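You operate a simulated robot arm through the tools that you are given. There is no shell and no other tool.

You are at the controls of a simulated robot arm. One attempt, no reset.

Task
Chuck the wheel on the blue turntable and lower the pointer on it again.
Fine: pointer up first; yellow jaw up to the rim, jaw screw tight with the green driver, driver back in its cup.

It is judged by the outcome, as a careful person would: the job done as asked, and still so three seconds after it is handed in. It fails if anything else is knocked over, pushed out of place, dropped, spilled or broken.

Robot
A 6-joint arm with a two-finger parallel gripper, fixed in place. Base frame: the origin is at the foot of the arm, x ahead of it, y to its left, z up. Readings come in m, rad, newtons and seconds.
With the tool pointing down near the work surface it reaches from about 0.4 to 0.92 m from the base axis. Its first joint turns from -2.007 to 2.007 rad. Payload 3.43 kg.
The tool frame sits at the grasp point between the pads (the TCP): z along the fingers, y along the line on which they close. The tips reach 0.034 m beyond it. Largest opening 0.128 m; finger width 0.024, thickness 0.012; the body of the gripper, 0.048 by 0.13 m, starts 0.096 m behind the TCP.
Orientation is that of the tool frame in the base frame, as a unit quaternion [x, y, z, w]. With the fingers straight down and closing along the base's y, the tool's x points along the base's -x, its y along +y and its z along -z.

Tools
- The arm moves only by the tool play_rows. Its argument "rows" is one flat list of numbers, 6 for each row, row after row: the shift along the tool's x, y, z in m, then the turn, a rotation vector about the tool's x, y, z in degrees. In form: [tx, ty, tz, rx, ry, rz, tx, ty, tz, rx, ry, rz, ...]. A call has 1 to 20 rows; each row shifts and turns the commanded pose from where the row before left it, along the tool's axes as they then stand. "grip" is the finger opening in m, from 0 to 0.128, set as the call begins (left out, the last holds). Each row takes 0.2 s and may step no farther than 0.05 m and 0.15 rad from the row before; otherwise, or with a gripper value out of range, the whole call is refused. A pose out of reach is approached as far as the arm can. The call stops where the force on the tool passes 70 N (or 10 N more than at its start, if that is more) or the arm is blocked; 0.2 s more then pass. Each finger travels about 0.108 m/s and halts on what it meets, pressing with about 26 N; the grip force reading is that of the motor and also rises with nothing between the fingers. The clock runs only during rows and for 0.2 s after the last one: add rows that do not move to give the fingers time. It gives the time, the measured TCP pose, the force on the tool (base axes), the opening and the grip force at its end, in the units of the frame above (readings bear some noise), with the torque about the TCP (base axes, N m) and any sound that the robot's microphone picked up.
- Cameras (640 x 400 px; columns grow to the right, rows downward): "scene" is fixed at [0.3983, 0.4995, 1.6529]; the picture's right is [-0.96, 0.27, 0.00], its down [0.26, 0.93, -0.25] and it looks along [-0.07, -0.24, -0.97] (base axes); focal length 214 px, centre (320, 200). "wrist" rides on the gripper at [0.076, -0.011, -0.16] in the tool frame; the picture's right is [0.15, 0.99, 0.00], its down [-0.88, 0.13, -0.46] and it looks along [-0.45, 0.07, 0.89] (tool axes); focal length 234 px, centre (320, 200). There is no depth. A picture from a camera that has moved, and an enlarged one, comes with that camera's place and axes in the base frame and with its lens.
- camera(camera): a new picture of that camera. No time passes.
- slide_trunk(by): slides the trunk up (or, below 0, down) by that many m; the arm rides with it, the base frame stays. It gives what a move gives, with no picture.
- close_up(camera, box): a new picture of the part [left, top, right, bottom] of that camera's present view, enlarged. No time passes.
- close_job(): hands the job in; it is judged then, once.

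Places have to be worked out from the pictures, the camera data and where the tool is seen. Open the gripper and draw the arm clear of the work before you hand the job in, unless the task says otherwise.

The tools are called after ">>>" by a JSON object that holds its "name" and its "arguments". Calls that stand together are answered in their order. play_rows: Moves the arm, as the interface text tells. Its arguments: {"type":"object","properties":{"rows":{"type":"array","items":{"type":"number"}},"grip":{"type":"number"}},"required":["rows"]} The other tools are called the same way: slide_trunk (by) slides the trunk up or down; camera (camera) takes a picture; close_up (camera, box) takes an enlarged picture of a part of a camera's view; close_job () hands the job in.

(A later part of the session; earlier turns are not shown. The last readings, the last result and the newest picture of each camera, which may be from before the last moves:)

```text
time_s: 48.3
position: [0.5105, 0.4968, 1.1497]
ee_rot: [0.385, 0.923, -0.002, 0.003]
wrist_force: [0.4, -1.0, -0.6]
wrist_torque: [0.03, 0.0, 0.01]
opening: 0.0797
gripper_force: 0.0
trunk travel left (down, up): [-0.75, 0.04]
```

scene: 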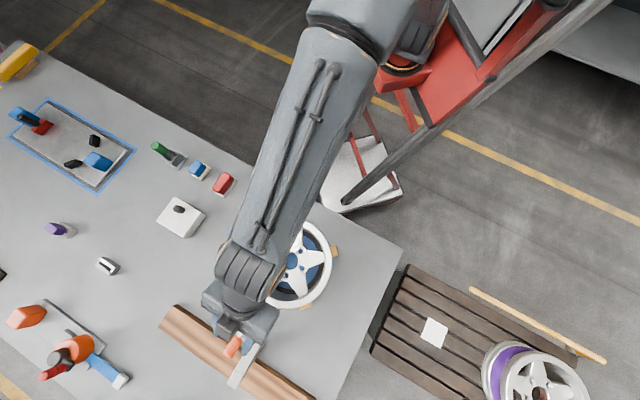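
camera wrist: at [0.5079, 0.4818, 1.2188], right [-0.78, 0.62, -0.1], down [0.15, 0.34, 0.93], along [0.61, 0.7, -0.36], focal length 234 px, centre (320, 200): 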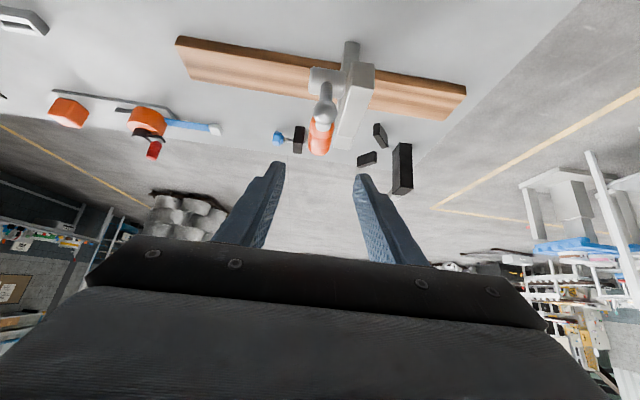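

The tool x now points at azimuth 134.7°, straight along the jaw slide. I move above the jaw knob and look.

>>> {"name": "play_rows", "arguments": {"rows": [-0.0408, -0.002, 0.018, 0, 0, 0, -0.0408, -0.002, 0.018, 0, 0, 0, -0.0408, -0.002, 0.018, 0, 0, 0, -0.0408, -0.002, 0.018, 0, 0, 0, -0.0408, -0.002, 0.018, 0, 0, 0, 0, 0, 0, 0, 0, 0]}}

>>> {"name": "camera", "arguments": {"camera": "wrist"}}

>>> {"name": "close_up", "arguments": {"camera": "wrist", "box": [240, 60, 400, 160]}}

```text
time_s: 49.7
position: [0.6472, 0.3423, 1.0649]
ee_rot: [0.384, 0.923, -0.002, 0.002]
wrist_force: [0.1, -0.4, 1.3]
wrist_torque: [0.03, 0.03, 0.0]
opening: 0.0796
gripper_force: 0.1
trunk travel left (down, up): [-0.75, 0.04]
```

```text
taken
camera wrist: at [0.5872, 0.3898, 1.2225], right [0.6, 0.8, 0.0], down [0.71, -0.53, 0.46], along [0.37, -0.28, -0.89], focal length 234 px, centre (320, 200)
```

wrist: 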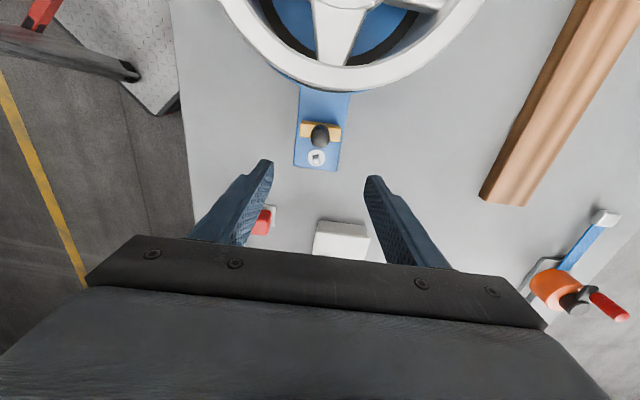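

```text
4.00 times, centred on (320, 110) of wrist
camera zoom: at [0.5872, 0.3898, 1.2225], right [0.6, 0.8, 0.0], down [0.71, -0.53, 0.46], along [0.37, -0.28, -0.89], focal length 937 px, centre (320, 560)
```

zoom: 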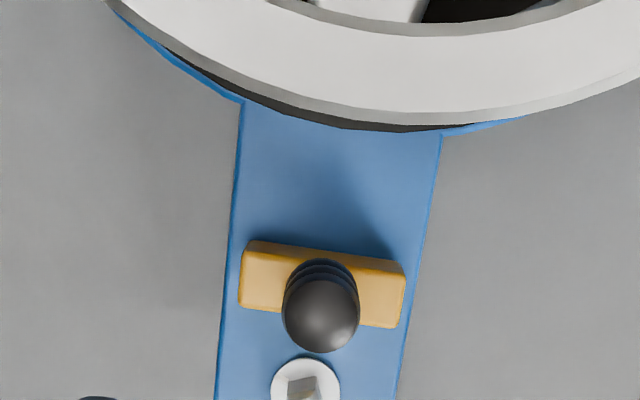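

The tool axis is right over the knob. I descend to z ≈ 0.885, with the tips just above the jaw bar, and check.

>>> {"name": "play_rows", "arguments": {"rows": [0.0004, 0.0003, 0.036, 0, 0, 0, 0.0004, 0.0003, 0.036, 0, 0, 0, 0.0004, 0.0003, 0.036, 0, 0, 0, 0.0004, 0.0003, 0.036, 0, 0, 0, 0, 0.0003, 0.034, 0, 0, 0, 0, 0, 0, 0, 0, 0], "grip": 0.06}}

>>> {"name": "camera", "arguments": {"camera": "wrist"}}

>>> {"name": "close_up", "arguments": {"camera": "wrist", "box": [240, 110, 400, 210]}}

```text
time_s: 51.1
position: [0.6481, 0.3486, 0.8895]
ee_rot: [0.384, 0.923, -0.001, 0.003]
wrist_force: [-0.3, 3.0, 23.5]
wrist_torque: [-0.25, 0.73, -0.37]
opening: 0.0589
gripper_force: 0.0
trunk travel left (down, up): [-0.75, 0.04]
```

```text
taken
camera wrist: at [0.5857, 0.3937, 1.0484], right [0.6, 0.8, 0.0], down [0.71, -0.53, 0.46], along [0.37, -0.28, -0.89], focal length 234 px, centre (320, 200)
```

wrist: 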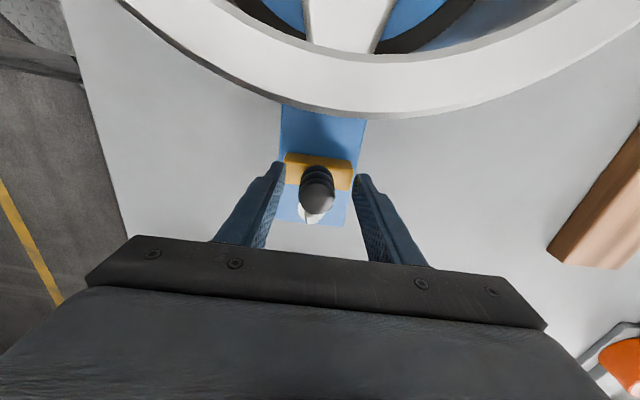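

```text
4.00 times, centred on (320, 160) of wrist
camera zoom: at [0.5857, 0.3937, 1.0484], right [0.6, 0.8, 0.0], down [0.71, -0.53, 0.46], along [0.37, -0.28, -0.89], focal length 937 px, centre (320, 360)
```

zoom: 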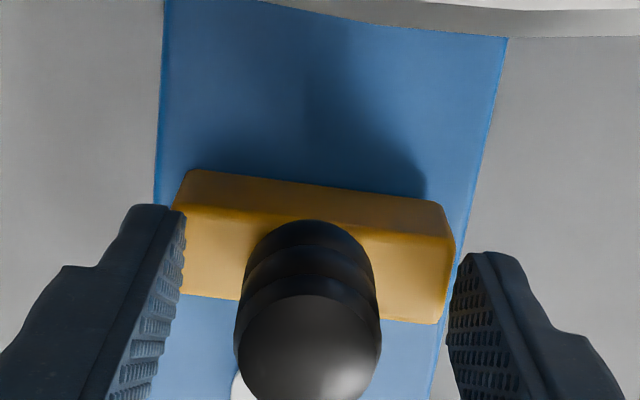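

A fingertip touched the jaw bar's top (tip at z ≈ 0.856), and the knob ball centre is at about (0.646, 0.346, 0.885). I rise 8 mm, shift 2 mm in −y, and then close on the ball.

>>> {"name": "play_rows", "arguments": {"rows": [0, -0.001, -0.008, 0, 0, 0, 0, 0, 0, 0, 0, 0]}}

>>> {"name": "close_up", "arguments": {"camera": "wrist", "box": [240, 110, 400, 210]}}

```text
time_s: 51.7
position: [0.6458, 0.345, 0.8931]
ee_rot: [0.385, 0.923, -0.002, 0.002]
wrist_force: [0.5, -0.4, -0.3]
wrist_torque: [0.03, 0.02, 0.03]
opening: 0.0601
gripper_force: 0.0
trunk travel left (down, up): [-0.75, 0.04]
```

```text
4.00 times, centred on (320, 160) of wrist
camera zoom: at [0.5847, 0.3924, 1.0525], right [0.6, 0.8, 0.0], down [0.71, -0.53, 0.46], along [0.37, -0.28, -0.89], focal length 937 px, centre (320, 360)
```

zoom: 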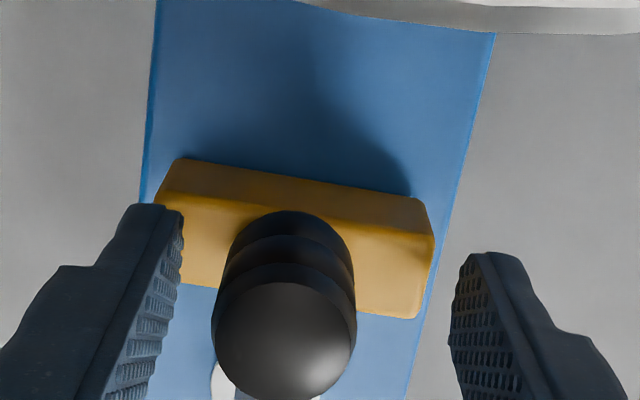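

The knob sits about 5.5 mm left of the finger mid-line, so I shift −y by that much and then close.

>>> {"name": "play_rows", "arguments": {"rows": [0, -0.0055, 0, 0, 0, 0, 0, 0, 0, 0, 0, 0]}}

>>> {"name": "play_rows", "arguments": {"rows": [0, 0, 0, 0, 0, 0, 0, 0, 0, 0, 0, 0], "grip": 0.034}}

>>> {"name": "close_up", "arguments": {"camera": "wrist", "box": [240, 110, 400, 210]}}

```text
time_s: 52.3
position: [0.6407, 0.3424, 0.8942]
ee_rot: [0.385, 0.923, -0.002, 0.001]
wrist_force: [0.0, 0.5, 0.5]
wrist_torque: [0.04, 0.01, 0.03]
opening: 0.0601
gripper_force: 0.0
trunk travel left (down, up): [-0.75, 0.04]
```

```text
time_s: 52.9
position: [0.641, 0.3426, 0.8944]
ee_rot: [0.384, 0.923, -0.003, 0.003]
wrist_force: [-0.6, -0.5, 0.2]
wrist_torque: [0.04, -0.01, 0.01]
opening: 0.0337
gripper_force: 0.1
trunk travel left (down, up): [-0.75, 0.04]
```

```text
4.00 times, centred on (320, 160) of wrist
camera zoom: at [0.5801, 0.3893, 1.0528], right [0.6, 0.8, 0.0], down [0.71, -0.53, 0.46], along [0.37, -0.28, -0.89], focal length 937 px, centre (320, 360)
```

zoom: 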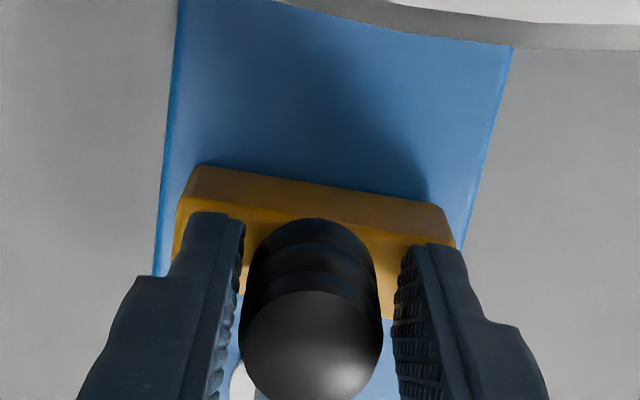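

The knob sits between the pads. I close fully to hold it.

>>> {"name": "play_rows", "arguments": {"rows": [0, 0, 0, 0, 0, 0, 0, 0, 0, 0, 0, 0], "grip": 0.0}}

>>> {"name": "camera", "arguments": {"camera": "wrist"}}

```text
time_s: 53.5
position: [0.6416, 0.3421, 0.895]
ee_rot: [0.384, 0.923, -0.002, 0.003]
wrist_force: [-0.2, 0.9, -1.4]
wrist_torque: [0.57, -0.51, -0.06]
opening: 0.0277
gripper_force: 44.6
trunk travel left (down, up): [-0.75, 0.04]
```

```text
taken
camera wrist: at [0.5802, 0.3893, 1.0527], right [0.6, 0.8, 0.0], down [0.71, -0.53, 0.46], along [0.37, -0.28, -0.89], focal length 234 px, centre (320, 200)
```

wrist: 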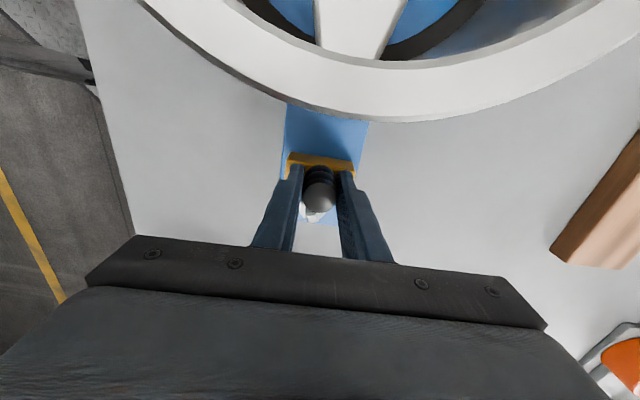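

The knob is held at 27.7 mm with no side load. I slide the jaw inward (tool +x) in small steps.

>>> {"name": "play_rows", "arguments": {"rows": [0.004, 0, 0, 0, 0, 0, 0.004, 0, 0, 0, 0, 0, 0.004, 0, 0, 0, 0, 0, 0.004, 0, 0, 0, 0, 0, 0, 0, 0, 0, 0, 0]}}

>>> {"name": "camera", "arguments": {"camera": "wrist"}}

```text
time_s: 54.7
position: [0.6299, 0.3539, 0.893]
ee_rot: [0.384, 0.923, -0.001, 0.004]
wrist_force: [1.6, 1.4, 22.4]
wrist_torque: [0.13, 0.51, -0.4]
opening: 0.0277
gripper_force: 44.8
trunk travel left (down, up): [-0.75, 0.04]
```

```text
taken
camera wrist: at [0.5684, 0.4004, 1.0526], right [0.6, 0.8, 0.0], down [0.71, -0.53, 0.46], along [0.37, -0.28, -0.89], focal length 234 px, centre (320, 200)
```

wrist: 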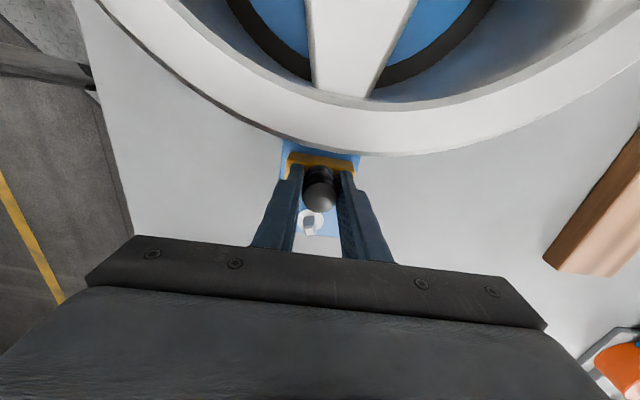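

The jaw slid 16 mm freely. I keep going in 4 mm steps, easing up 1 mm to take off the vertical load.

>>> {"name": "play_rows", "arguments": {"rows": [0.004, 0, -0.001, 0, 0, 0, 0.004, 0, 0, 0, 0, 0, 0.004, 0, 0, 0, 0, 0, 0, 0, 0, 0, 0, 0]}}

>>> {"name": "close_up", "arguments": {"camera": "wrist", "box": [240, 110, 400, 210]}}

```text
time_s: 55.7
position: [0.6214, 0.3629, 0.8947]
ee_rot: [0.384, 0.923, 0.0, 0.004]
wrist_force: [1.7, -0.1, 33.1]
wrist_torque: [-0.32, -0.19, -0.19]
opening: 0.0278
gripper_force: 44.5
trunk travel left (down, up): [-0.75, 0.04]
```

```text
4.00 times, centred on (320, 160) of wrist
camera zoom: at [0.5597, 0.4087, 1.0525], right [0.6, 0.8, 0.0], down [0.71, -0.53, 0.46], along [0.37, -0.28, -0.89], focal length 937 px, centre (320, 360)
```

zoom: 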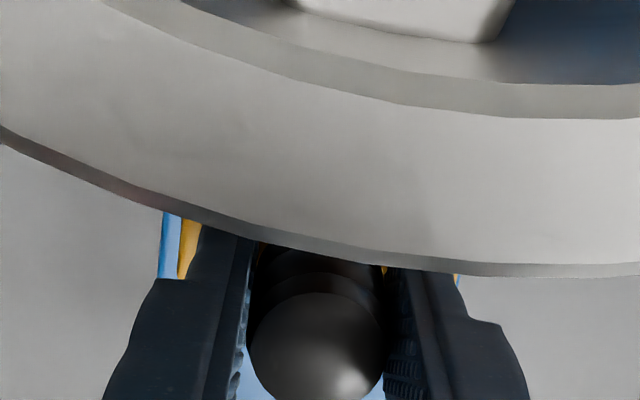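

The horizontal load is nil, but the upward force on the tool is 33 N. I raise the tool 2 mm to relieve it before going on.

>>> {"name": "play_rows", "arguments": {"rows": [0, 0, -0.002, 0, 0, 0, 0, 0, 0, 0, 0, 0]}}

>>> {"name": "close_up", "arguments": {"camera": "scene", "box": [200, 200, 300, 270]}}

```text
time_s: 56.3
position: [0.6204, 0.3608, 0.8932]
ee_rot: [0.384, 0.923, -0.002, 0.002]
wrist_force: [2.3, 0.4, 18.4]
wrist_torque: [0.32, -1.13, -0.28]
opening: 0.0279
gripper_force: 45.2
trunk travel left (down, up): [-0.75, 0.04]
```

```text
5.71 times, centred on (250, 235) of scene
camera zoom: at [0.3983, 0.4995, 1.6529], right [-0.96, 0.27, 0.0], down [0.26, 0.93, -0.25], along [-0.07, -0.24, -0.97], focal length 1226 px, centre (720, 0)
```

zoom: 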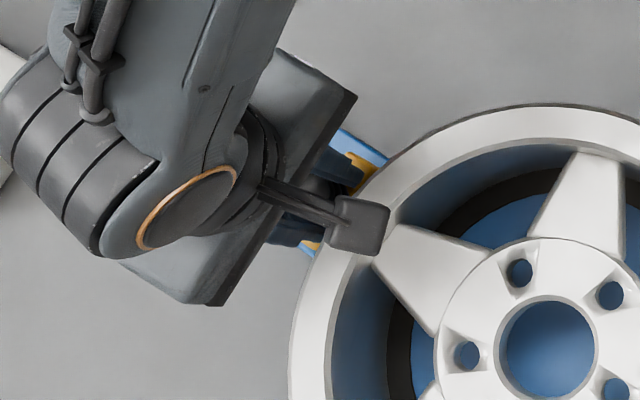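

The load dropped to 18 N. I raise 2 mm more and continue inward slowly.

>>> {"name": "play_rows", "arguments": {"rows": [0.003, 0, -0.002, 0, 0, 0, 0.003, 0, 0, 0, 0, 0, 0, 0, 0, 0, 0, 0]}}

>>> {"name": "close_up", "arguments": {"camera": "wrist", "box": [240, 110, 400, 210]}}

```text
time_s: 57.1
position: [0.6151, 0.3656, 0.8937]
ee_rot: [0.385, 0.923, -0.004, 0.001]
wrist_force: [1.3, -1.2, -22.0]
wrist_torque: [0.95, -1.68, 0.02]
opening: 0.0279
gripper_force: 44.9
trunk travel left (down, up): [-0.75, 0.04]
```

```text
4.00 times, centred on (320, 160) of wrist
camera zoom: at [0.555, 0.4127, 1.0526], right [0.6, 0.8, -0.01], down [0.71, -0.53, 0.46], along [0.36, -0.28, -0.89], focal length 937 px, centre (320, 360)
```

zoom: 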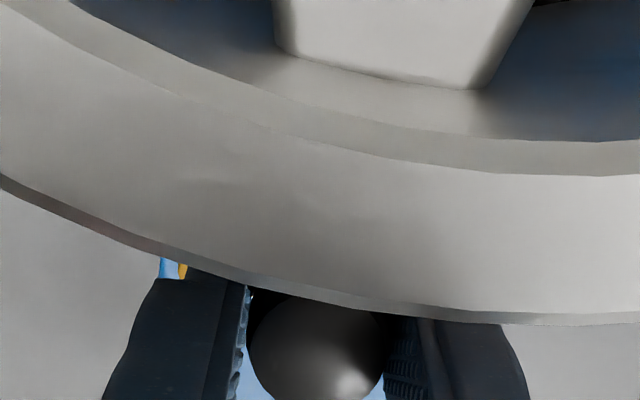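

The jaw has slid about 35 mm. I correct z by 1 mm and go on in 3 mm steps, watching for horizontal force.

>>> {"name": "play_rows", "arguments": {"rows": [0.003, 0, 0.001, 0, 0, 0, 0.003, 0, 0, 0, 0, 0, 0, 0, 0, 0, 0, 0]}}

>>> {"name": "close_up", "arguments": {"camera": "scene", "box": [220, 200, 300, 260]}}

```text
time_s: 57.9
position: [0.6126, 0.3688, 0.895]
ee_rot: [0.384, 0.923, -0.004, 0.001]
wrist_force: [0.0, -2.5, -24.7]
wrist_torque: [1.28, -0.33, 0.34]
opening: 0.0281
gripper_force: 44.8
trunk travel left (down, up): [-0.75, 0.04]
```

```text
6.67 times, centred on (260, 230) of scene
camera zoom: at [0.3983, 0.4995, 1.6529], right [-0.96, 0.27, 0.0], down [0.26, 0.93, -0.25], along [-0.07, -0.24, -0.97], focal length 1430 px, centre (720, 0)
```

zoom: 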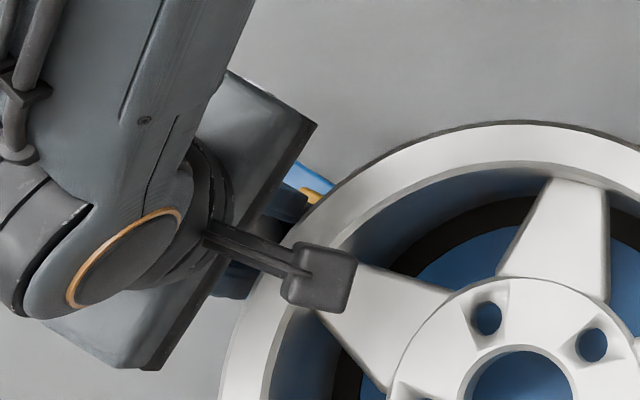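

There is no contact yet. I lower 1.5 mm to unload z and continue another 6 mm.

>>> {"name": "play_rows", "arguments": {"rows": [0, 0, 0.0015, 0, 0, 0, 0.003, 0, 0, 0, 0, 0, 0.003, 0, 0, 0, 0, 0, 0, 0, 0, 0, 0, 0]}}

>>> {"name": "close_up", "arguments": {"camera": "scene", "box": [220, 200, 300, 260]}}

```text
time_s: 58.9
position: [0.6083, 0.3753, 0.8933]
ee_rot: [0.384, 0.923, -0.002, 0.003]
wrist_force: [1.4, -1.0, -14.3]
wrist_torque: [-0.04, -0.57, -0.12]
opening: 0.0278
gripper_force: 45.2
trunk travel left (down, up): [-0.75, 0.04]
```

```text
6.67 times, centred on (260, 230) of scene
camera zoom: at [0.3983, 0.4995, 1.6529], right [-0.96, 0.27, 0.0], down [0.26, 0.93, -0.25], along [-0.07, -0.24, -0.97], focal length 1430 px, centre (720, 0)
```

zoom: 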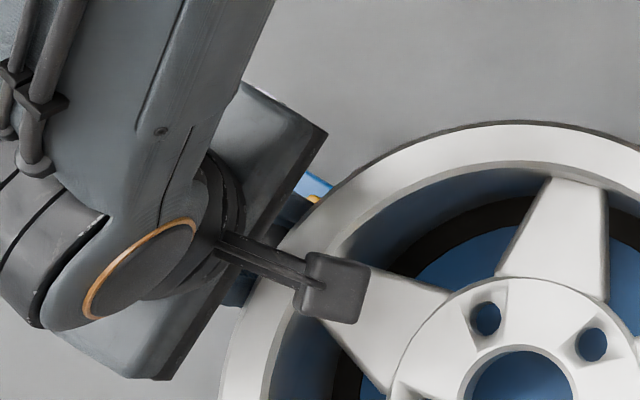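

The knob is about 0.160 m from the hub centre. I continue in 2 mm steps.

>>> {"name": "play_rows", "arguments": {"rows": [0.002, 0, 0.0005, 0, 0, 0, 0.002, 0, 0, 0, 0, 0, 0, 0, 0, 0, 0, 0]}}

>>> {"name": "camera", "arguments": {"camera": "wrist"}}

```text
time_s: 59.7
position: [0.6059, 0.3763, 0.8952]
ee_rot: [0.385, 0.923, -0.002, 0.004]
wrist_force: [2.3, -1.4, -8.4]
wrist_torque: [0.31, -0.72, -0.18]
opening: 0.0276
gripper_force: 45.4
trunk travel left (down, up): [-0.75, 0.04]
```

```text
taken
camera wrist: at [0.5454, 0.424, 1.0526], right [0.6, 0.8, 0.0], down [0.71, -0.53, 0.46], along [0.37, -0.28, -0.89], focal length 234 px, centre (320, 200)
```

wrist: 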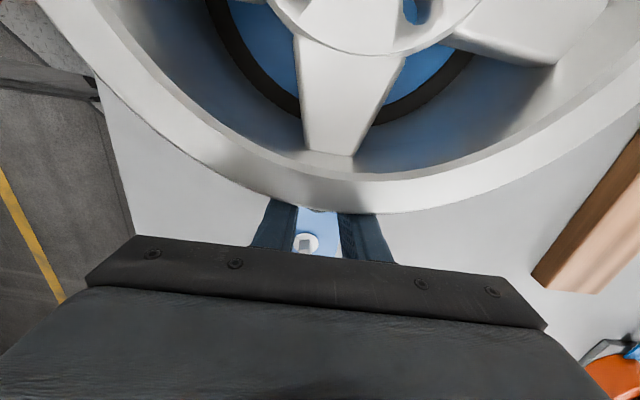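

The fingers' inner edges are now nearly at the rim's top flange. I release, shift 7 mm outward on the knob, and regrip so only the jaw meets the rim.

>>> {"name": "play_rows", "arguments": {"rows": [0, 0, 0, 0, 0, 0, 0, 0, 0, 0, 0, 0], "grip": 0.036}}

>>> {"name": "play_rows", "arguments": {"rows": [-0.0035, 0, 0, 0, 0, 0, -0.0035, 0, 0, 0, 0, 0, 0, 0, 0, 0, 0, 0]}}

>>> {"name": "camera", "arguments": {"camera": "wrist"}}

```text
time_s: 60.3
position: [0.6063, 0.3776, 0.8946]
ee_rot: [0.384, 0.923, -0.003, 0.004]
wrist_force: [-1.5, 0.0, 0.2]
wrist_torque: [0.02, -0.04, -0.04]
opening: 0.0358
gripper_force: 0.0
trunk travel left (down, up): [-0.75, 0.04]
```

```text
time_s: 61.1
position: [0.611, 0.3714, 0.895]
ee_rot: [0.383, 0.924, -0.003, 0.002]
wrist_force: [0.3, -0.4, -0.1]
wrist_torque: [0.0, 0.03, -0.07]
opening: 0.036
gripper_force: 0.0
trunk travel left (down, up): [-0.75, 0.04]
```

```text
taken
camera wrist: at [0.5502, 0.4188, 1.0523], right [0.6, 0.8, 0.0], down [0.71, -0.53, 0.46], along [0.37, -0.28, -0.89], focal length 234 px, centre (320, 200)
```

wrist: 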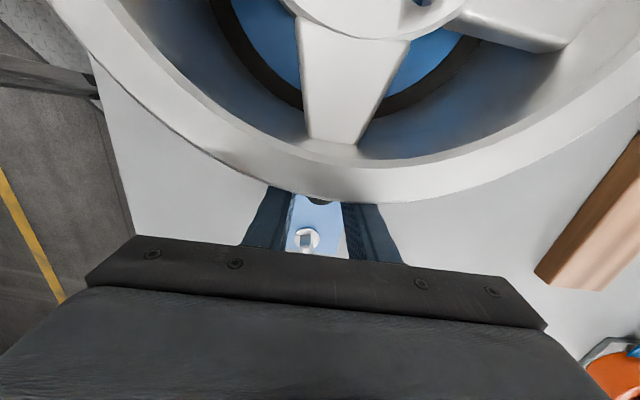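

The jaw stayed in place and the knob just shows beyond the rim edge. I close on it again and push inward in 2 mm steps.

>>> {"name": "play_rows", "arguments": {"rows": [0, 0, 0, 0, 0, 0, 0, 0, 0, 0, 0, 0], "grip": 0.0}}

>>> {"name": "play_rows", "arguments": {"rows": [0.002, 0, 0, 0, 0, 0, 0.002, 0, 0, 0, 0, 0, 0, 0, 0, 0, 0, 0]}}

```text
time_s: 61.7
position: [0.6119, 0.37, 0.8948]
ee_rot: [0.384, 0.923, -0.002, 0.003]
wrist_force: [-0.4, -0.4, -1.5]
wrist_torque: [0.51, -0.51, 0.05]
opening: 0.0278
gripper_force: 45.1
trunk travel left (down, up): [-0.75, 0.04]
```

```text
time_s: 62.5
position: [0.6109, 0.3715, 0.8937]
ee_rot: [0.385, 0.923, -0.002, 0.003]
wrist_force: [19.7, -20.6, -4.2]
wrist_torque: [0.49, -0.25, -0.1]
opening: 0.0277
gripper_force: 45.1
trunk travel left (down, up): [-0.75, 0.04]
```

The force jumped to 28 N after about 2 mm: the jaw is up against the rim. I look closely to confirm before releasing.

>>> {"name": "close_up", "arguments": {"camera": "wrist", "box": [250, 150, 400, 250]}}

>>> {"name": "close_up", "arguments": {"camera": "scene", "box": [220, 200, 300, 260]}}

```text
4.00 times, centred on (325, 200) of wrist
camera zoom: at [0.549, 0.4193, 1.0523], right [0.6, 0.8, 0.0], down [0.71, -0.53, 0.46], along [0.37, -0.28, -0.89], focal length 937 px, centre (300, 200)
```

zoom: 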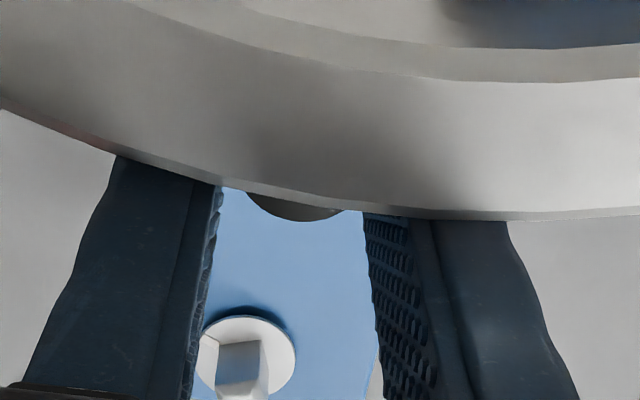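

```text
6.67 times, centred on (260, 230) of scene
camera zoom: at [0.3983, 0.4995, 1.6529], right [-0.96, 0.27, 0.0], down [0.26, 0.93, -0.25], along [-0.07, -0.24, -0.97], focal length 1430 px, centre (720, 0)
```

zoom: 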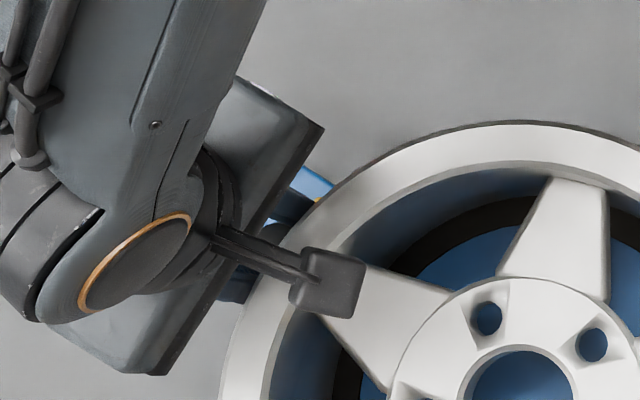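

Finger clearance to the rim is about 8 mm, so the contact is the jaw on the rim. I relax the push by 1.5 mm, open the fingers and rise.

>>> {"name": "play_rows", "arguments": {"rows": [-0.0015, 0, 0, 0, 0, 0, 0, 0, 0, 0, 0, 0]}}

>>> {"name": "play_rows", "arguments": {"rows": [0, 0, 0, 0, 0, 0, 0, 0, 0, 0, 0, 0], "grip": 0.04}}

>>> {"name": "play_rows", "arguments": {"rows": [0, 0, -0.03, 0, 0, 0, 0, 0, -0.04, 0, 0, 0, 0, 0, -0.04, 0, 0, 0, 0, 0, -0.04, 0, 0, 0, -0.04, 0, 0, 0, 0, 0, 0, 0, 0, 0, 0, 0]}}

>>> {"name": "camera", "arguments": {"camera": "wrist"}}

>>> {"name": "close_up", "arguments": {"camera": "wrist", "box": [240, 60, 400, 160]}}

```text
time_s: 63.1
position: [0.6089, 0.3712, 0.8937]
ee_rot: [0.384, 0.923, -0.002, 0.003]
wrist_force: [24.9, -26.3, -5.7]
wrist_torque: [0.36, -0.83, -0.01]
opening: 0.0278
gripper_force: 44.4
trunk travel left (down, up): [-0.75, 0.04]
```

```text
time_s: 63.7
position: [0.6077, 0.3734, 0.8948]
ee_rot: [0.385, 0.923, -0.003, 0.001]
wrist_force: [-0.8, 0.3, 0.8]
wrist_torque: [0.03, -0.02, 0.0]
opening: 0.04
gripper_force: 0.0
trunk travel left (down, up): [-0.75, 0.04]
```

```text
time_s: 65.1
position: [0.6357, 0.3468, 1.0459]
ee_rot: [0.384, 0.923, -0.002, 0.002]
wrist_force: [-0.4, 0.4, -0.1]
wrist_torque: [-0.01, -0.01, 0.01]
opening: 0.0399
gripper_force: 0.0
trunk travel left (down, up): [-0.75, 0.04]
```

```text
taken
camera wrist: at [0.5744, 0.3942, 1.2042], right [0.6, 0.8, 0.0], down [0.71, -0.53, 0.46], along [0.37, -0.28, -0.89], focal length 234 px, centre (320, 200)
```

wrist: 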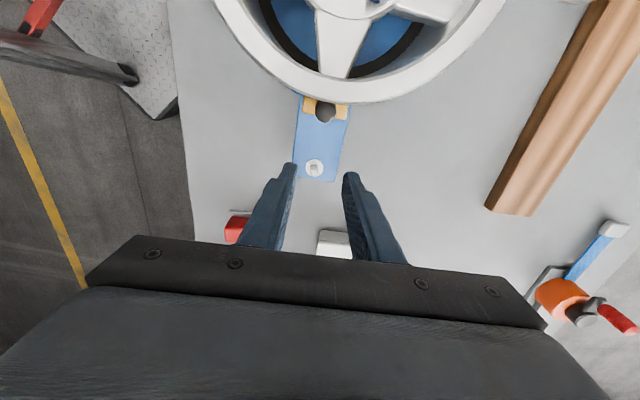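

```text
4.00 times, centred on (320, 110) of wrist
camera zoom: at [0.5744, 0.3942, 1.2042], right [0.6, 0.8, 0.0], down [0.71, -0.53, 0.46], along [0.37, -0.28, -0.89], focal length 937 px, centre (320, 560)
```

zoom: 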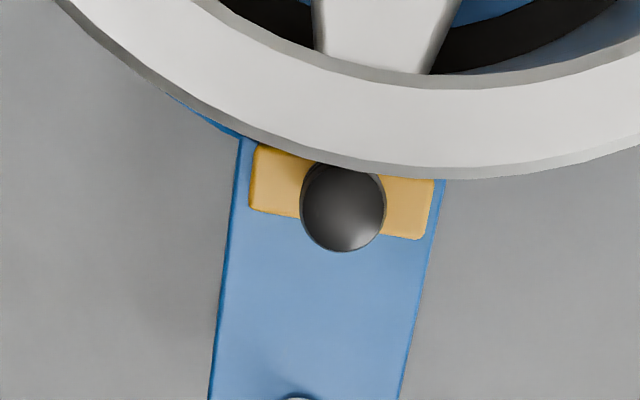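

The yellow jaw now sits against the rim. Next I turn the tool square to the base and move over toward the green driver to inspect it and its cup.

>>> {"name": "play_rows", "arguments": {"rows": [0, 0, -0.01, 0, 0, -7.5, 0, 0, 0, 0, 0, -7.5, 0, 0, 0, 0, 0, -7.5, 0, 0, 0, 0, 0, -7.5, 0, 0, 0, 0, 0, -7.5, 0, 0, 0, 0, 0, -7.3, -0.0182, -0.0419, 0, 0, 0, 0, -0.0182, -0.0419, 0, 0, 0, 0, -0.0182, -0.0419, 0, 0, 0, 0, -0.0182, -0.0419, 0, 0, 0, 0, -0.0182, -0.0419, 0, 0, 0, 0, -0.0182, -0.0419, 0, 0, 0, 0, -0.0182, -0.0419, 0, 0, 0, 0, -0.0182, -0.0419, 0, 0, 0, 0, -0.0182, -0.0419, 0, 0, 0, 0], "grip": 0.09}}

>>> {"name": "camera", "arguments": {"camera": "wrist"}}

```text
time_s: 68.3
position: [0.7986, -0.0321, 1.0591]
ee_rot: [0.004, 1.0, -0.004, 0.002]
wrist_force: [-0.5, 0.4, 0.6]
wrist_torque: [-0.05, 0.0, -0.01]
opening: 0.09
gripper_force: 0.1
trunk travel left (down, up): [-0.75, 0.04]
```

```text
taken
camera wrist: at [0.7229, -0.042, 1.2178], right [-0.14, 0.99, -0.01], down [0.88, 0.13, 0.46], along [0.45, 0.06, -0.89], focal length 234 px, centre (320, 200)
```

wrist: 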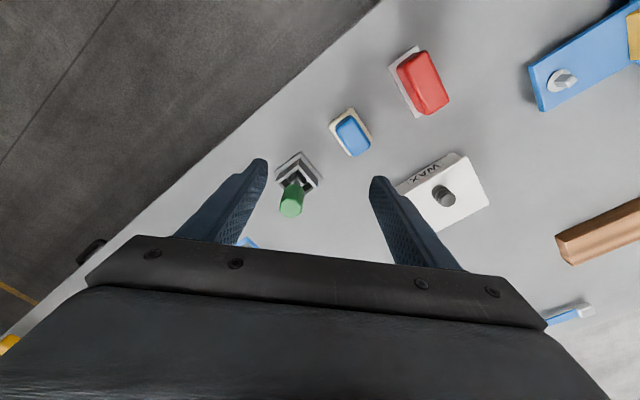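

I can see the driver upright in its grey cup. I take close-ups of the driver and of the screw.

>>> {"name": "close_up", "arguments": {"camera": "wrist", "box": [240, 140, 350, 225]}}

>>> {"name": "close_up", "arguments": {"camera": "wrist", "box": [510, 0, 640, 120]}}

>>> {"name": "close_up", "arguments": {"camera": "scene", "box": [140, 130, 200, 180]}}

```text
4.71 times, centred on (295, 182) of wrist
camera zoom: at [0.7229, -0.042, 1.2178], right [-0.14, 0.99, -0.01], down [0.88, 0.13, 0.46], along [0.45, 0.06, -0.89], focal length 1102 px, centre (438, 282)
```

zoom: 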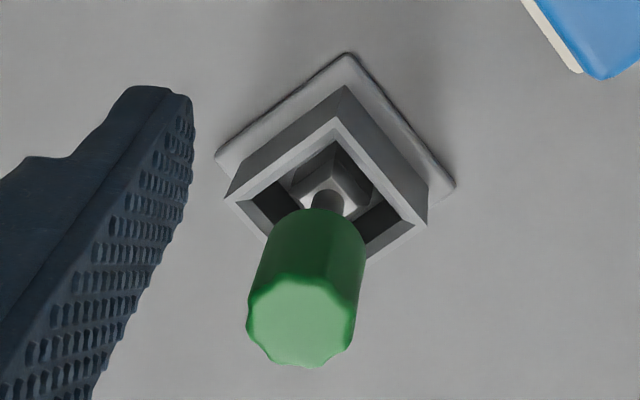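

```text
3.33 times, centred on (575, 60) of wrist
camera zoom: at [0.7229, -0.042, 1.2178], right [-0.14, 0.99, -0.01], down [0.88, 0.13, 0.46], along [0.45, 0.06, -0.89], focal length 781 px, centre (-530, 667)
```

zoom: 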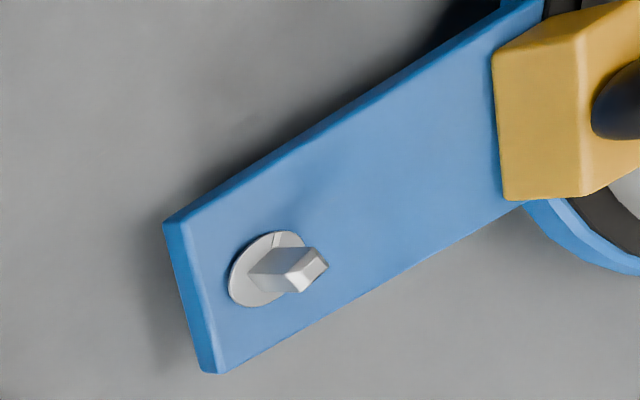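

```text
8.00 times, centred on (170, 155) of scene
camera zoom: at [0.3983, 0.4995, 1.6529], right [-0.96, 0.27, 0.0], down [0.26, 0.93, -0.25], along [-0.07, -0.24, -0.97], focal length 1716 px, centre (1520, 560)
```

zoom: 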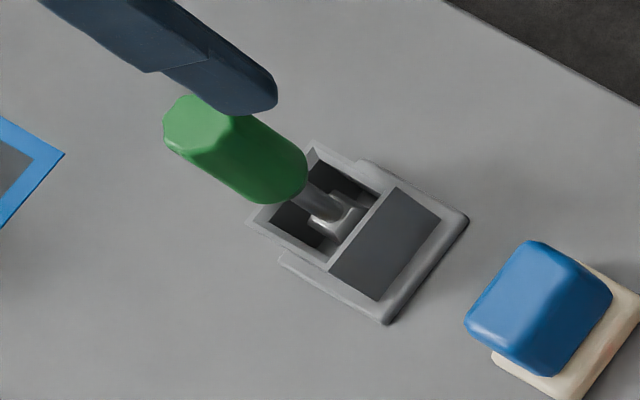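

The driver stands at about (0.90, −0.063) with its green handle from z ≈ 0.857 to 0.914, about 34 mm wide. That is near the reach limit, so I test by moving over it at z ≈ 1.02.

>>> {"name": "play_rows", "arguments": {"rows": [-0.025, -0.0077, 0.01, 0, 0, 0, -0.025, -0.0077, 0.01, 0, 0, 0, -0.025, -0.0077, 0.01, 0, 0, 0, -0.025, -0.0077, 0.01, 0, 0, 0, 0, 0, 0, 0, 0, 0]}}

>>> {"name": "camera", "arguments": {"camera": "wrist"}}

```text
time_s: 69.5
position: [0.8507, -0.061, 1.0171]
ee_rot: [0.003, 1.0, -0.003, 0.001]
wrist_force: [-0.4, -0.5, -0.3]
wrist_torque: [-0.02, -0.01, -0.02]
opening: 0.0901
gripper_force: 0.0
out of reach, approached as far as the arm can: row 3, 4
trunk travel left (down, up): [-0.75, 0.04]
```

```text
taken
camera wrist: at [0.7744, -0.0702, 1.1764], right [-0.14, 0.99, -0.01], down [0.88, 0.13, 0.46], along [0.45, 0.06, -0.89], focal length 234 px, centre (320, 200)
```

wrist: 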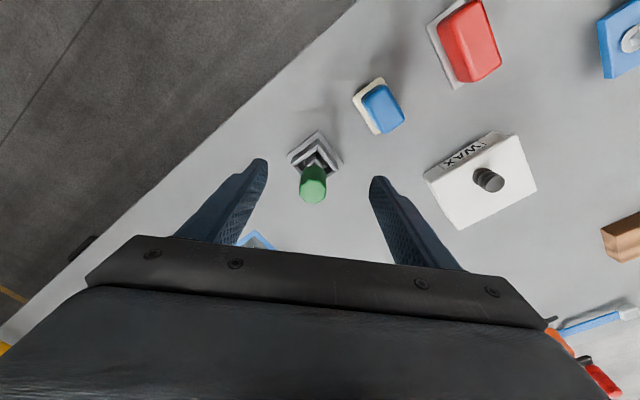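

At this height the reach ends at r ≈ 0.853. I go lower, with the tips still above the cup, and try outward again to see whether reach grows.

>>> {"name": "play_rows", "arguments": {"rows": [0, 0, 0.03, 0, 0, 0, 0, 0, 0.02, 0, 0, 0, -0.02, 0, 0, 0, 0, 0, -0.02, 0, 0, 0, 0, 0, 0, 0, 0, 0, 0, 0]}}

```text
time_s: 70.7
position: [0.852, -0.0607, 0.9663]
ee_rot: [0.003, 1.0, -0.003, 0.002]
wrist_force: [-0.4, 0.5, -0.8]
wrist_torque: [0.0, 0.03, -0.01]
opening: 0.09
gripper_force: 0.1
out of reach, approached as far as the arm can: row 3, 4
trunk travel left (down, up): [-0.75, 0.04]
```

Tool-down reach tops out at r ≈ 0.853, so I will tilt the tool slightly outward for the driver. First I take a close-up here to pin down the driver's position.

>>> {"name": "close_up", "arguments": {"camera": "wrist", "box": [240, 130, 400, 230]}}

>>> {"name": "camera", "arguments": {"camera": "wrist"}}

```text
4.00 times, centred on (320, 180) of wrist
camera zoom: at [0.7762, -0.0704, 1.1256], right [-0.14, 0.99, -0.01], down [0.88, 0.13, 0.46], along [0.45, 0.06, -0.89], focal length 937 px, centre (320, 280)
```

zoom: 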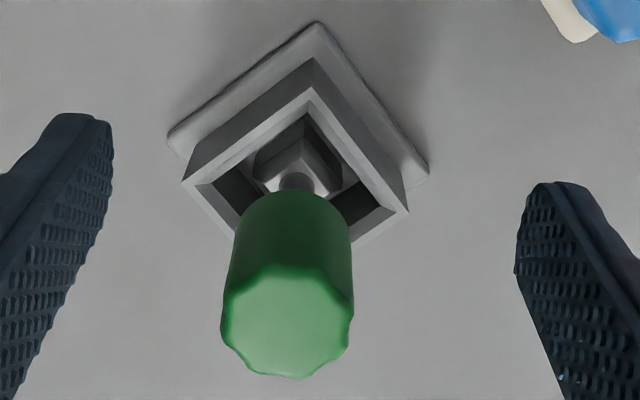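

```text
taken
camera wrist: at [0.7762, -0.0704, 1.1256], right [-0.14, 0.99, -0.01], down [0.88, 0.13, 0.46], along [0.45, 0.06, -0.89], focal length 234 px, centre (320, 200)
```

wrist: 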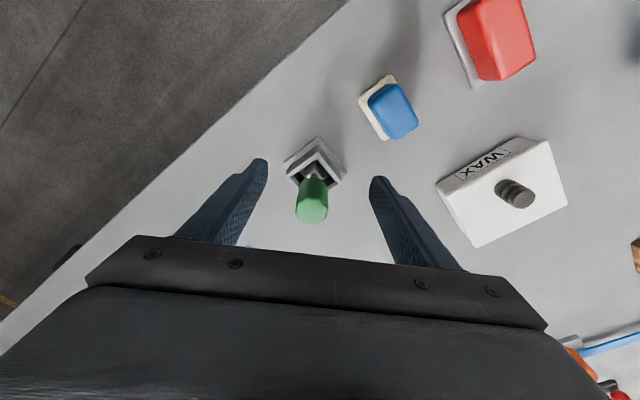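

The driver axis is at about (0.895, −0.063) and its top at z ≈ 0.916; the cup edges run at 45°. I tilt the tool 15° outward and move over it with the tips above the handle.

>>> {"name": "play_rows", "arguments": {"rows": [0, 0, 0, 0, -7.5, 0, 0, 0, 0, 0, -7.5, 0, -0.0203, -0.001, 0.0033, 0, 0, 0, -0.0203, -0.001, 0.0033, 0, 0, 0, 0, 0, 0, 0, 0, 0]}}

>>> {"name": "camera", "arguments": {"camera": "wrist"}}

>>> {"name": "close_up", "arguments": {"camera": "scene", "box": [140, 130, 200, 180]}}

```text
time_s: 71.9
position: [0.9143, -0.0633, 0.973]
ee_rot: [0.002, 0.991, -0.003, 0.133]
wrist_force: [0.5, 0.6, 0.0]
wrist_torque: [0.01, 0.0, -0.03]
opening: 0.0902
gripper_force: 0.0
out of reach, approached as far as the arm can: row 1, 2, 3, 4
trunk travel left (down, up): [-0.75, 0.04]
```

```text
taken
camera wrist: at [0.8005, -0.0743, 1.1061], right [-0.13, 0.99, -0.04], down [0.73, 0.13, 0.67], along [0.67, 0.06, -0.74], focal length 234 px, centre (320, 200)
```

wrist: 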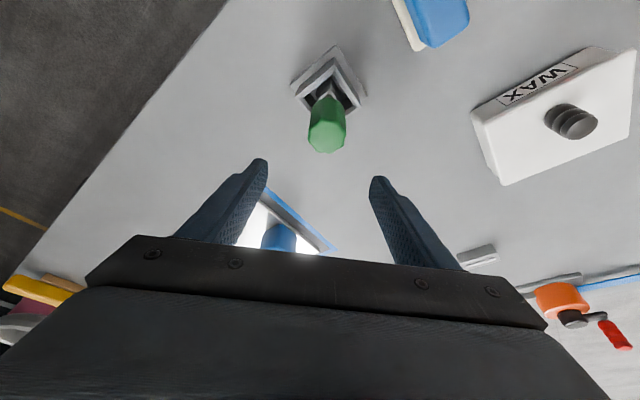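

```text
8.00 times, centred on (170, 155) of scene
camera zoom: at [0.3983, 0.4995, 1.6529], right [-0.96, 0.27, 0.0], down [0.26, 0.93, -0.25], along [-0.07, -0.24, -0.97], focal length 1716 px, centre (1520, 560)
```

zoom: 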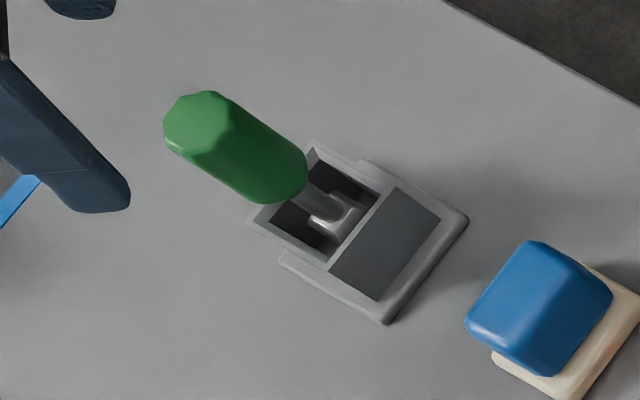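

With the tilt I reach r = 0.917, so it works. The handle top projects to (0.898, −0.062), so I move back 17 mm over it and descend to grasp height.

>>> {"name": "play_rows", "arguments": {"rows": [0.0167, 0.001, -0.0046, 0, 0, 0, 0, 0, 0, 0, 0, 0]}}

>>> {"name": "close_up", "arguments": {"camera": "wrist", "box": [240, 100, 400, 200]}}

```text
time_s: 72.5
position: [0.9134, -0.065, 0.9713]
ee_rot: [0.002, 0.991, -0.003, 0.13]
wrist_force: [-0.3, -0.5, 0.2]
wrist_torque: [0.05, 0.04, 0.01]
opening: 0.0901
gripper_force: 0.1
out of reach, approached as far as the arm can: row 1
trunk travel left (down, up): [-0.75, 0.04]
```

```text
4.00 times, centred on (320, 150) of wrist
camera zoom: at [0.7992, -0.075, 1.1059], right [-0.13, 0.99, -0.04], down [0.73, 0.13, 0.67], along [0.67, 0.06, -0.74], focal length 937 px, centre (320, 400)
```

zoom: 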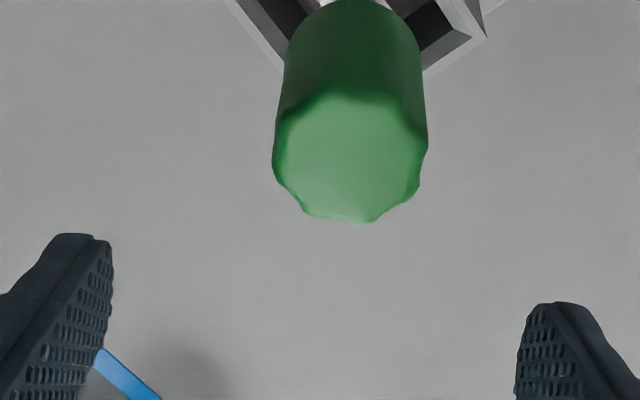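

The arm hadn't moved because the commanded pose was still beyond reach. I command the shift again and read where it ends up.

>>> {"name": "play_rows", "arguments": {"rows": [0.0154, 0.002, -0.0042, 0, 0, 0, 0, 0, 0, 0, 0, 0, 0, 0, 0, 0, 0, 0]}}

>>> {"name": "close_up", "arguments": {"camera": "wrist", "box": [240, 100, 400, 200]}}

```text
time_s: 73.3
position: [0.9139, -0.0646, 0.9712]
ee_rot: [0.003, 0.992, -0.003, 0.13]
wrist_force: [-0.1, 0.7, -0.7]
wrist_torque: [0.03, 0.0, -0.01]
opening: 0.0899
gripper_force: 0.2
out of reach, approached as far as the arm can: row 1
trunk travel left (down, up): [-0.75, 0.04]
```

```text
4.00 times, centred on (320, 150) of wrist
camera zoom: at [0.7993, -0.075, 1.1059], right [-0.13, 0.99, -0.04], down [0.73, 0.13, 0.67], along [0.67, 0.06, -0.74], focal length 937 px, centre (320, 400)
```

zoom: 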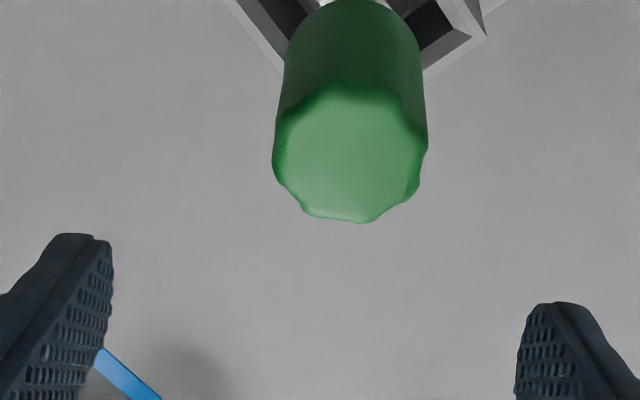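

The arm seems stuck at full stretch. I pull back inward and up a larger step to get off the singularity, then approach from inside.

>>> {"name": "play_rows", "arguments": {"rows": [0.035, 0, -0.02, 0, 0, 0, 0.035, 0, -0.02, 0, 0, 0, 0, 0, 0, 0, 0, 0]}}

```text
time_s: 74.1
position: [0.9139, -0.0674, 0.9817]
ee_rot: [0.003, 0.991, -0.003, 0.13]
wrist_force: [-1.4, -0.5, -0.5]
wrist_torque: [0.04, 0.0, -0.01]
opening: 0.09
gripper_force: 0.0
out of reach, approached as far as the arm can: row 1, 2
trunk travel left (down, up): [-0.75, 0.04]
```

It is still stuck in x. I try untilting, which should bring the tool back to the tool-down reach boundary, and then back inward.

>>> {"name": "play_rows", "arguments": {"rows": [0.02, 0, -0.02, 0, 7.5, 0, 0.03, 0, -0.02, 0, 7.5, 0, 0.04, 0, 0, 0, 0, 0, 0.04, 0, 0, 0, 0, 0, 0, 0, 0, 0, 0, 0]}}

```text
time_s: 75.3
position: [0.8471, -0.0659, 1.0112]
ee_rot: [0.004, 1.0, -0.002, 0.0]
wrist_force: [-0.3, 0.0, -0.4]
wrist_torque: [-0.01, 0.02, -0.01]
opening: 0.0897
gripper_force: 0.1
out of reach, approached as far as the arm can: row 1, 3, 4
trunk travel left (down, up): [-0.75, 0.04]
```

The tool is upright again at x = 0.847, but inward motion is being refused. I try larger inward steps to break out of it.

>>> {"name": "play_rows", "arguments": {"rows": [0.045, 0, 0, 0, 0, 0, 0.045, 0, 0, 0, 0, 0, 0.045, 0, 0, 0, 0, 0, 0, 0, 0, 0, 0, 0]}}

>>> {"name": "camera", "arguments": {"camera": "scene"}}

```text
time_s: 76.3
position: [0.8477, -0.0675, 1.0119]
ee_rot: [0.004, 1.0, -0.003, 0.0]
wrist_force: [-0.1, -0.8, 1.0]
wrist_torque: [-0.02, -0.01, 0.01]
opening: 0.0905
gripper_force: 0.0
out of reach, approached as far as the arm can: row 1, 2, 3
trunk travel left (down, up): [-0.75, 0.04]
```

```text
taken
```

scene: 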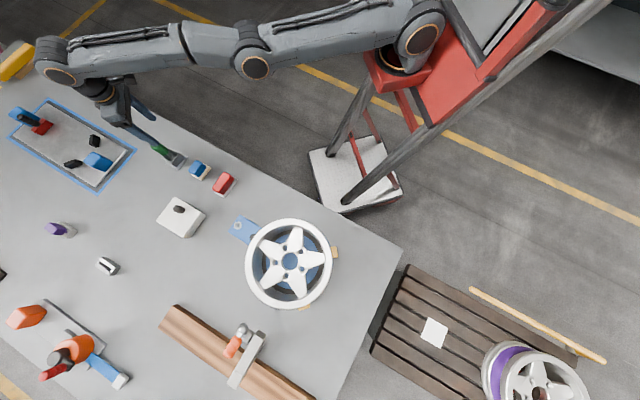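

The scene shows the elbow dead straight. A combined downward and inward move should bend it the right way, and the space below is clear.

>>> {"name": "play_rows", "arguments": {"rows": [0.02, 0, 0.03, 0, 0, 0, 0.03, 0, 0.015, 0, 0, 0, 0.03, 0, 0, 0, 0, 0, 0, 0, 0, 0, 0, 0]}}

```text
time_s: 77.3
position: [0.8475, -0.0693, 0.972]
ee_rot: [0.002, 1.0, -0.003, 0.0]
wrist_force: [0.1, -0.1, -0.3]
wrist_torque: [0.01, 0.01, 0.0]
opening: 0.0899
gripper_force: 0.0
out of reach, approached as far as the arm can: row 1, 2, 3
trunk travel left (down, up): [-0.75, 0.04]
```

It moves vertically but not radially. Earlier a trunk slide freed the arm, so I slide the trunk up 3 cm.

>>> {"name": "slide_trunk", "arguments": {"by": 0.03}}

>>> {"name": "play_rows", "arguments": {"rows": [0.03, 0, -0.02, 0, 0, 0, 0.03, 0, -0.02, 0, 0, 0, 0, 0, 0, 0, 0, 0]}}

```text
time_s: 78.1
position: [0.8429, -0.0678, 1.001]
ee_rot: [0.004, 1.0, -0.003, 0.002]
wrist_force: [-0.8, 0.5, -0.4]
wrist_torque: [0.02, -0.02, -0.03]
opening: 0.0902
gripper_force: 0.0
trunk travel left (down, up): [-0.78, 0.01]
```

```text
time_s: 78.9
position: [0.7818, -0.0665, 1.0422]
ee_rot: [0.003, 1.0, -0.003, 0.002]
wrist_force: [-0.1, 0.1, 0.4]
wrist_torque: [0.03, -0.01, -0.03]
opening: 0.0901
gripper_force: 0.0
trunk travel left (down, up): [-0.78, 0.01]
```

The trunk slide freed it. I raise the tool, then lower the trunk 0.12 m so the arm sits at its best height for reach at the driver.

>>> {"name": "play_rows", "arguments": {"rows": [0, 0, -0.035, 0, 0, 0, 0, 0, -0.035, 0, 0, 0, 0, 0, 0, 0, 0, 0]}}

>>> {"name": "slide_trunk", "arguments": {"by": -0.12}}

```text
time_s: 79.7
position: [0.7824, -0.0661, 1.1134]
ee_rot: [0.003, 1.0, -0.003, 0.002]
wrist_force: [-0.3, 0.1, -0.3]
wrist_torque: [0.0, 0.02, -0.03]
opening: 0.0899
gripper_force: 0.1
trunk travel left (down, up): [-0.78, 0.01]
```

```text
time_s: 81.2
position: [0.7824, -0.0663, 0.9897]
ee_rot: [0.004, 1.0, -0.003, 0.002]
wrist_force: [0.5, -0.1, 0.5]
wrist_torque: [-0.01, 0.03, -0.02]
opening: 0.0899
gripper_force: 0.1
trunk travel left (down, up): [-0.66, 0.13]
```

Now I tilt 18° outward while well inside reach, then move out over the driver at z ≈ 0.975.

>>> {"name": "play_rows", "arguments": {"rows": [0, 0, 0, 0, -6, 0, 0, 0, 0, 0, -6, 0, 0, 0, 0, 0, -6, 0, -0.0256, 0.001, 0.0122, 0, 0, 0, -0.0256, 0.001, 0.0122, 0, 0, 0, -0.0256, 0.001, 0.0122, 0, 0, 0, -0.0258, 0.001, 0.0122, 0, 0, 0, 0, 0, 0, 0, 0, 0]}}

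>>> {"name": "camera", "arguments": {"camera": "wrist"}}

```text
time_s: 83.0
position: [0.8961, -0.0633, 0.9743]
ee_rot: [0.003, 0.987, -0.004, 0.158]
wrist_force: [0.2, -0.2, 0.4]
wrist_torque: [-0.02, -0.02, 0.03]
opening: 0.0903
gripper_force: 0.0
trunk travel left (down, up): [-0.66, 0.13]
```

```text
taken
camera wrist: at [0.7744, -0.0723, 1.101], right [-0.13, 0.99, -0.05], down [0.69, 0.13, 0.71], along [0.71, 0.06, -0.71], focal length 234 px, centre (320, 200)
```

wrist: 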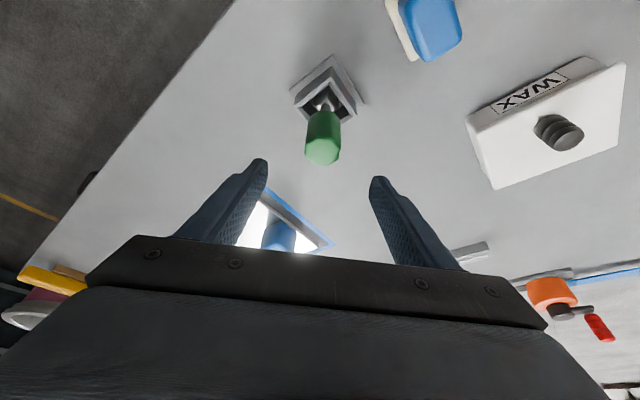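

The tool is right above the handle at (0.895, −0.064). I descend vertically to z ≈ 0.89 with the fingers either side.

>>> {"name": "play_rows", "arguments": {"rows": [0.0066, 0, 0.0199, 0, 0, 0, 0.0066, 0, 0.0199, 0, 0, 0, 0.0066, 0, 0.0199, 0, 0, 0, 0.0066, 0, 0.0199, 0, 0, 0, 0, 0, 0, 0, 0, 0], "grip": 0.07}}

>>> {"name": "close_up", "arguments": {"camera": "wrist", "box": [240, 120, 400, 240]}}

```text
time_s: 84.2
position: [0.8932, -0.064, 0.8919]
ee_rot: [0.003, 0.987, -0.004, 0.16]
wrist_force: [0.6, 0.3, 0.5]
wrist_torque: [0.01, 0.02, 0.04]
opening: 0.07
gripper_force: 0.0
trunk travel left (down, up): [-0.66, 0.13]
```

```text
3.33 times, centred on (320, 180) of wrist
camera zoom: at [0.7724, -0.0733, 1.0189], right [-0.13, 0.99, -0.05], down [0.69, 0.13, 0.71], along [0.71, 0.06, -0.7], focal length 781 px, centre (320, 267)
```

zoom: 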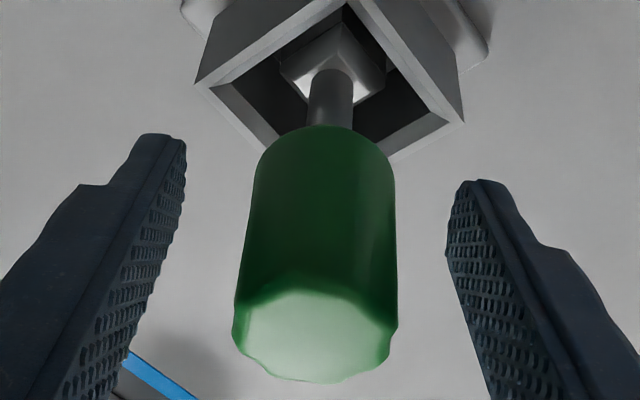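

The handle is centred between the pads at mid-height. I close the gripper on it.

>>> {"name": "play_rows", "arguments": {"rows": [0, 0, 0, 0, 0, 0, 0, 0, 0, 0, 0, 0, 0, 0, 0, 0, 0, 0], "grip": 0.0}}

>>> {"name": "close_up", "arguments": {"camera": "wrist", "box": [240, 120, 400, 240]}}

```text
time_s: 85.0
position: [0.8935, -0.0635, 0.8926]
ee_rot: [0.003, 0.987, -0.004, 0.158]
wrist_force: [0.7, 0.3, 1.1]
wrist_torque: [0.1, -0.03, -0.01]
opening: 0.0344
gripper_force: 26.7
trunk travel left (down, up): [-0.66, 0.13]
```

```text
3.33 times, centred on (320, 180) of wrist
camera zoom: at [0.7725, -0.0733, 1.019], right [-0.13, 0.99, -0.05], down [0.69, 0.13, 0.71], along [0.71, 0.06, -0.71], focal length 781 px, centre (320, 267)
```

zoom: 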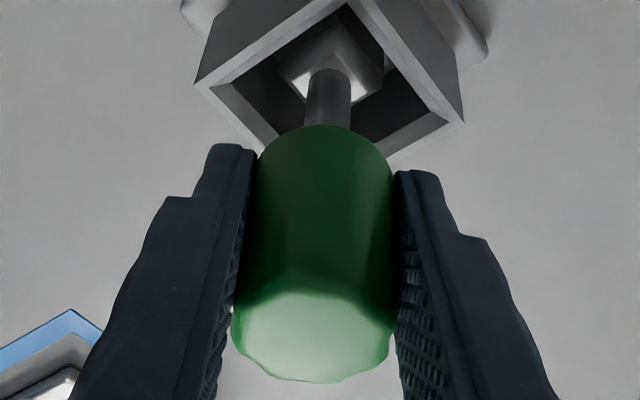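

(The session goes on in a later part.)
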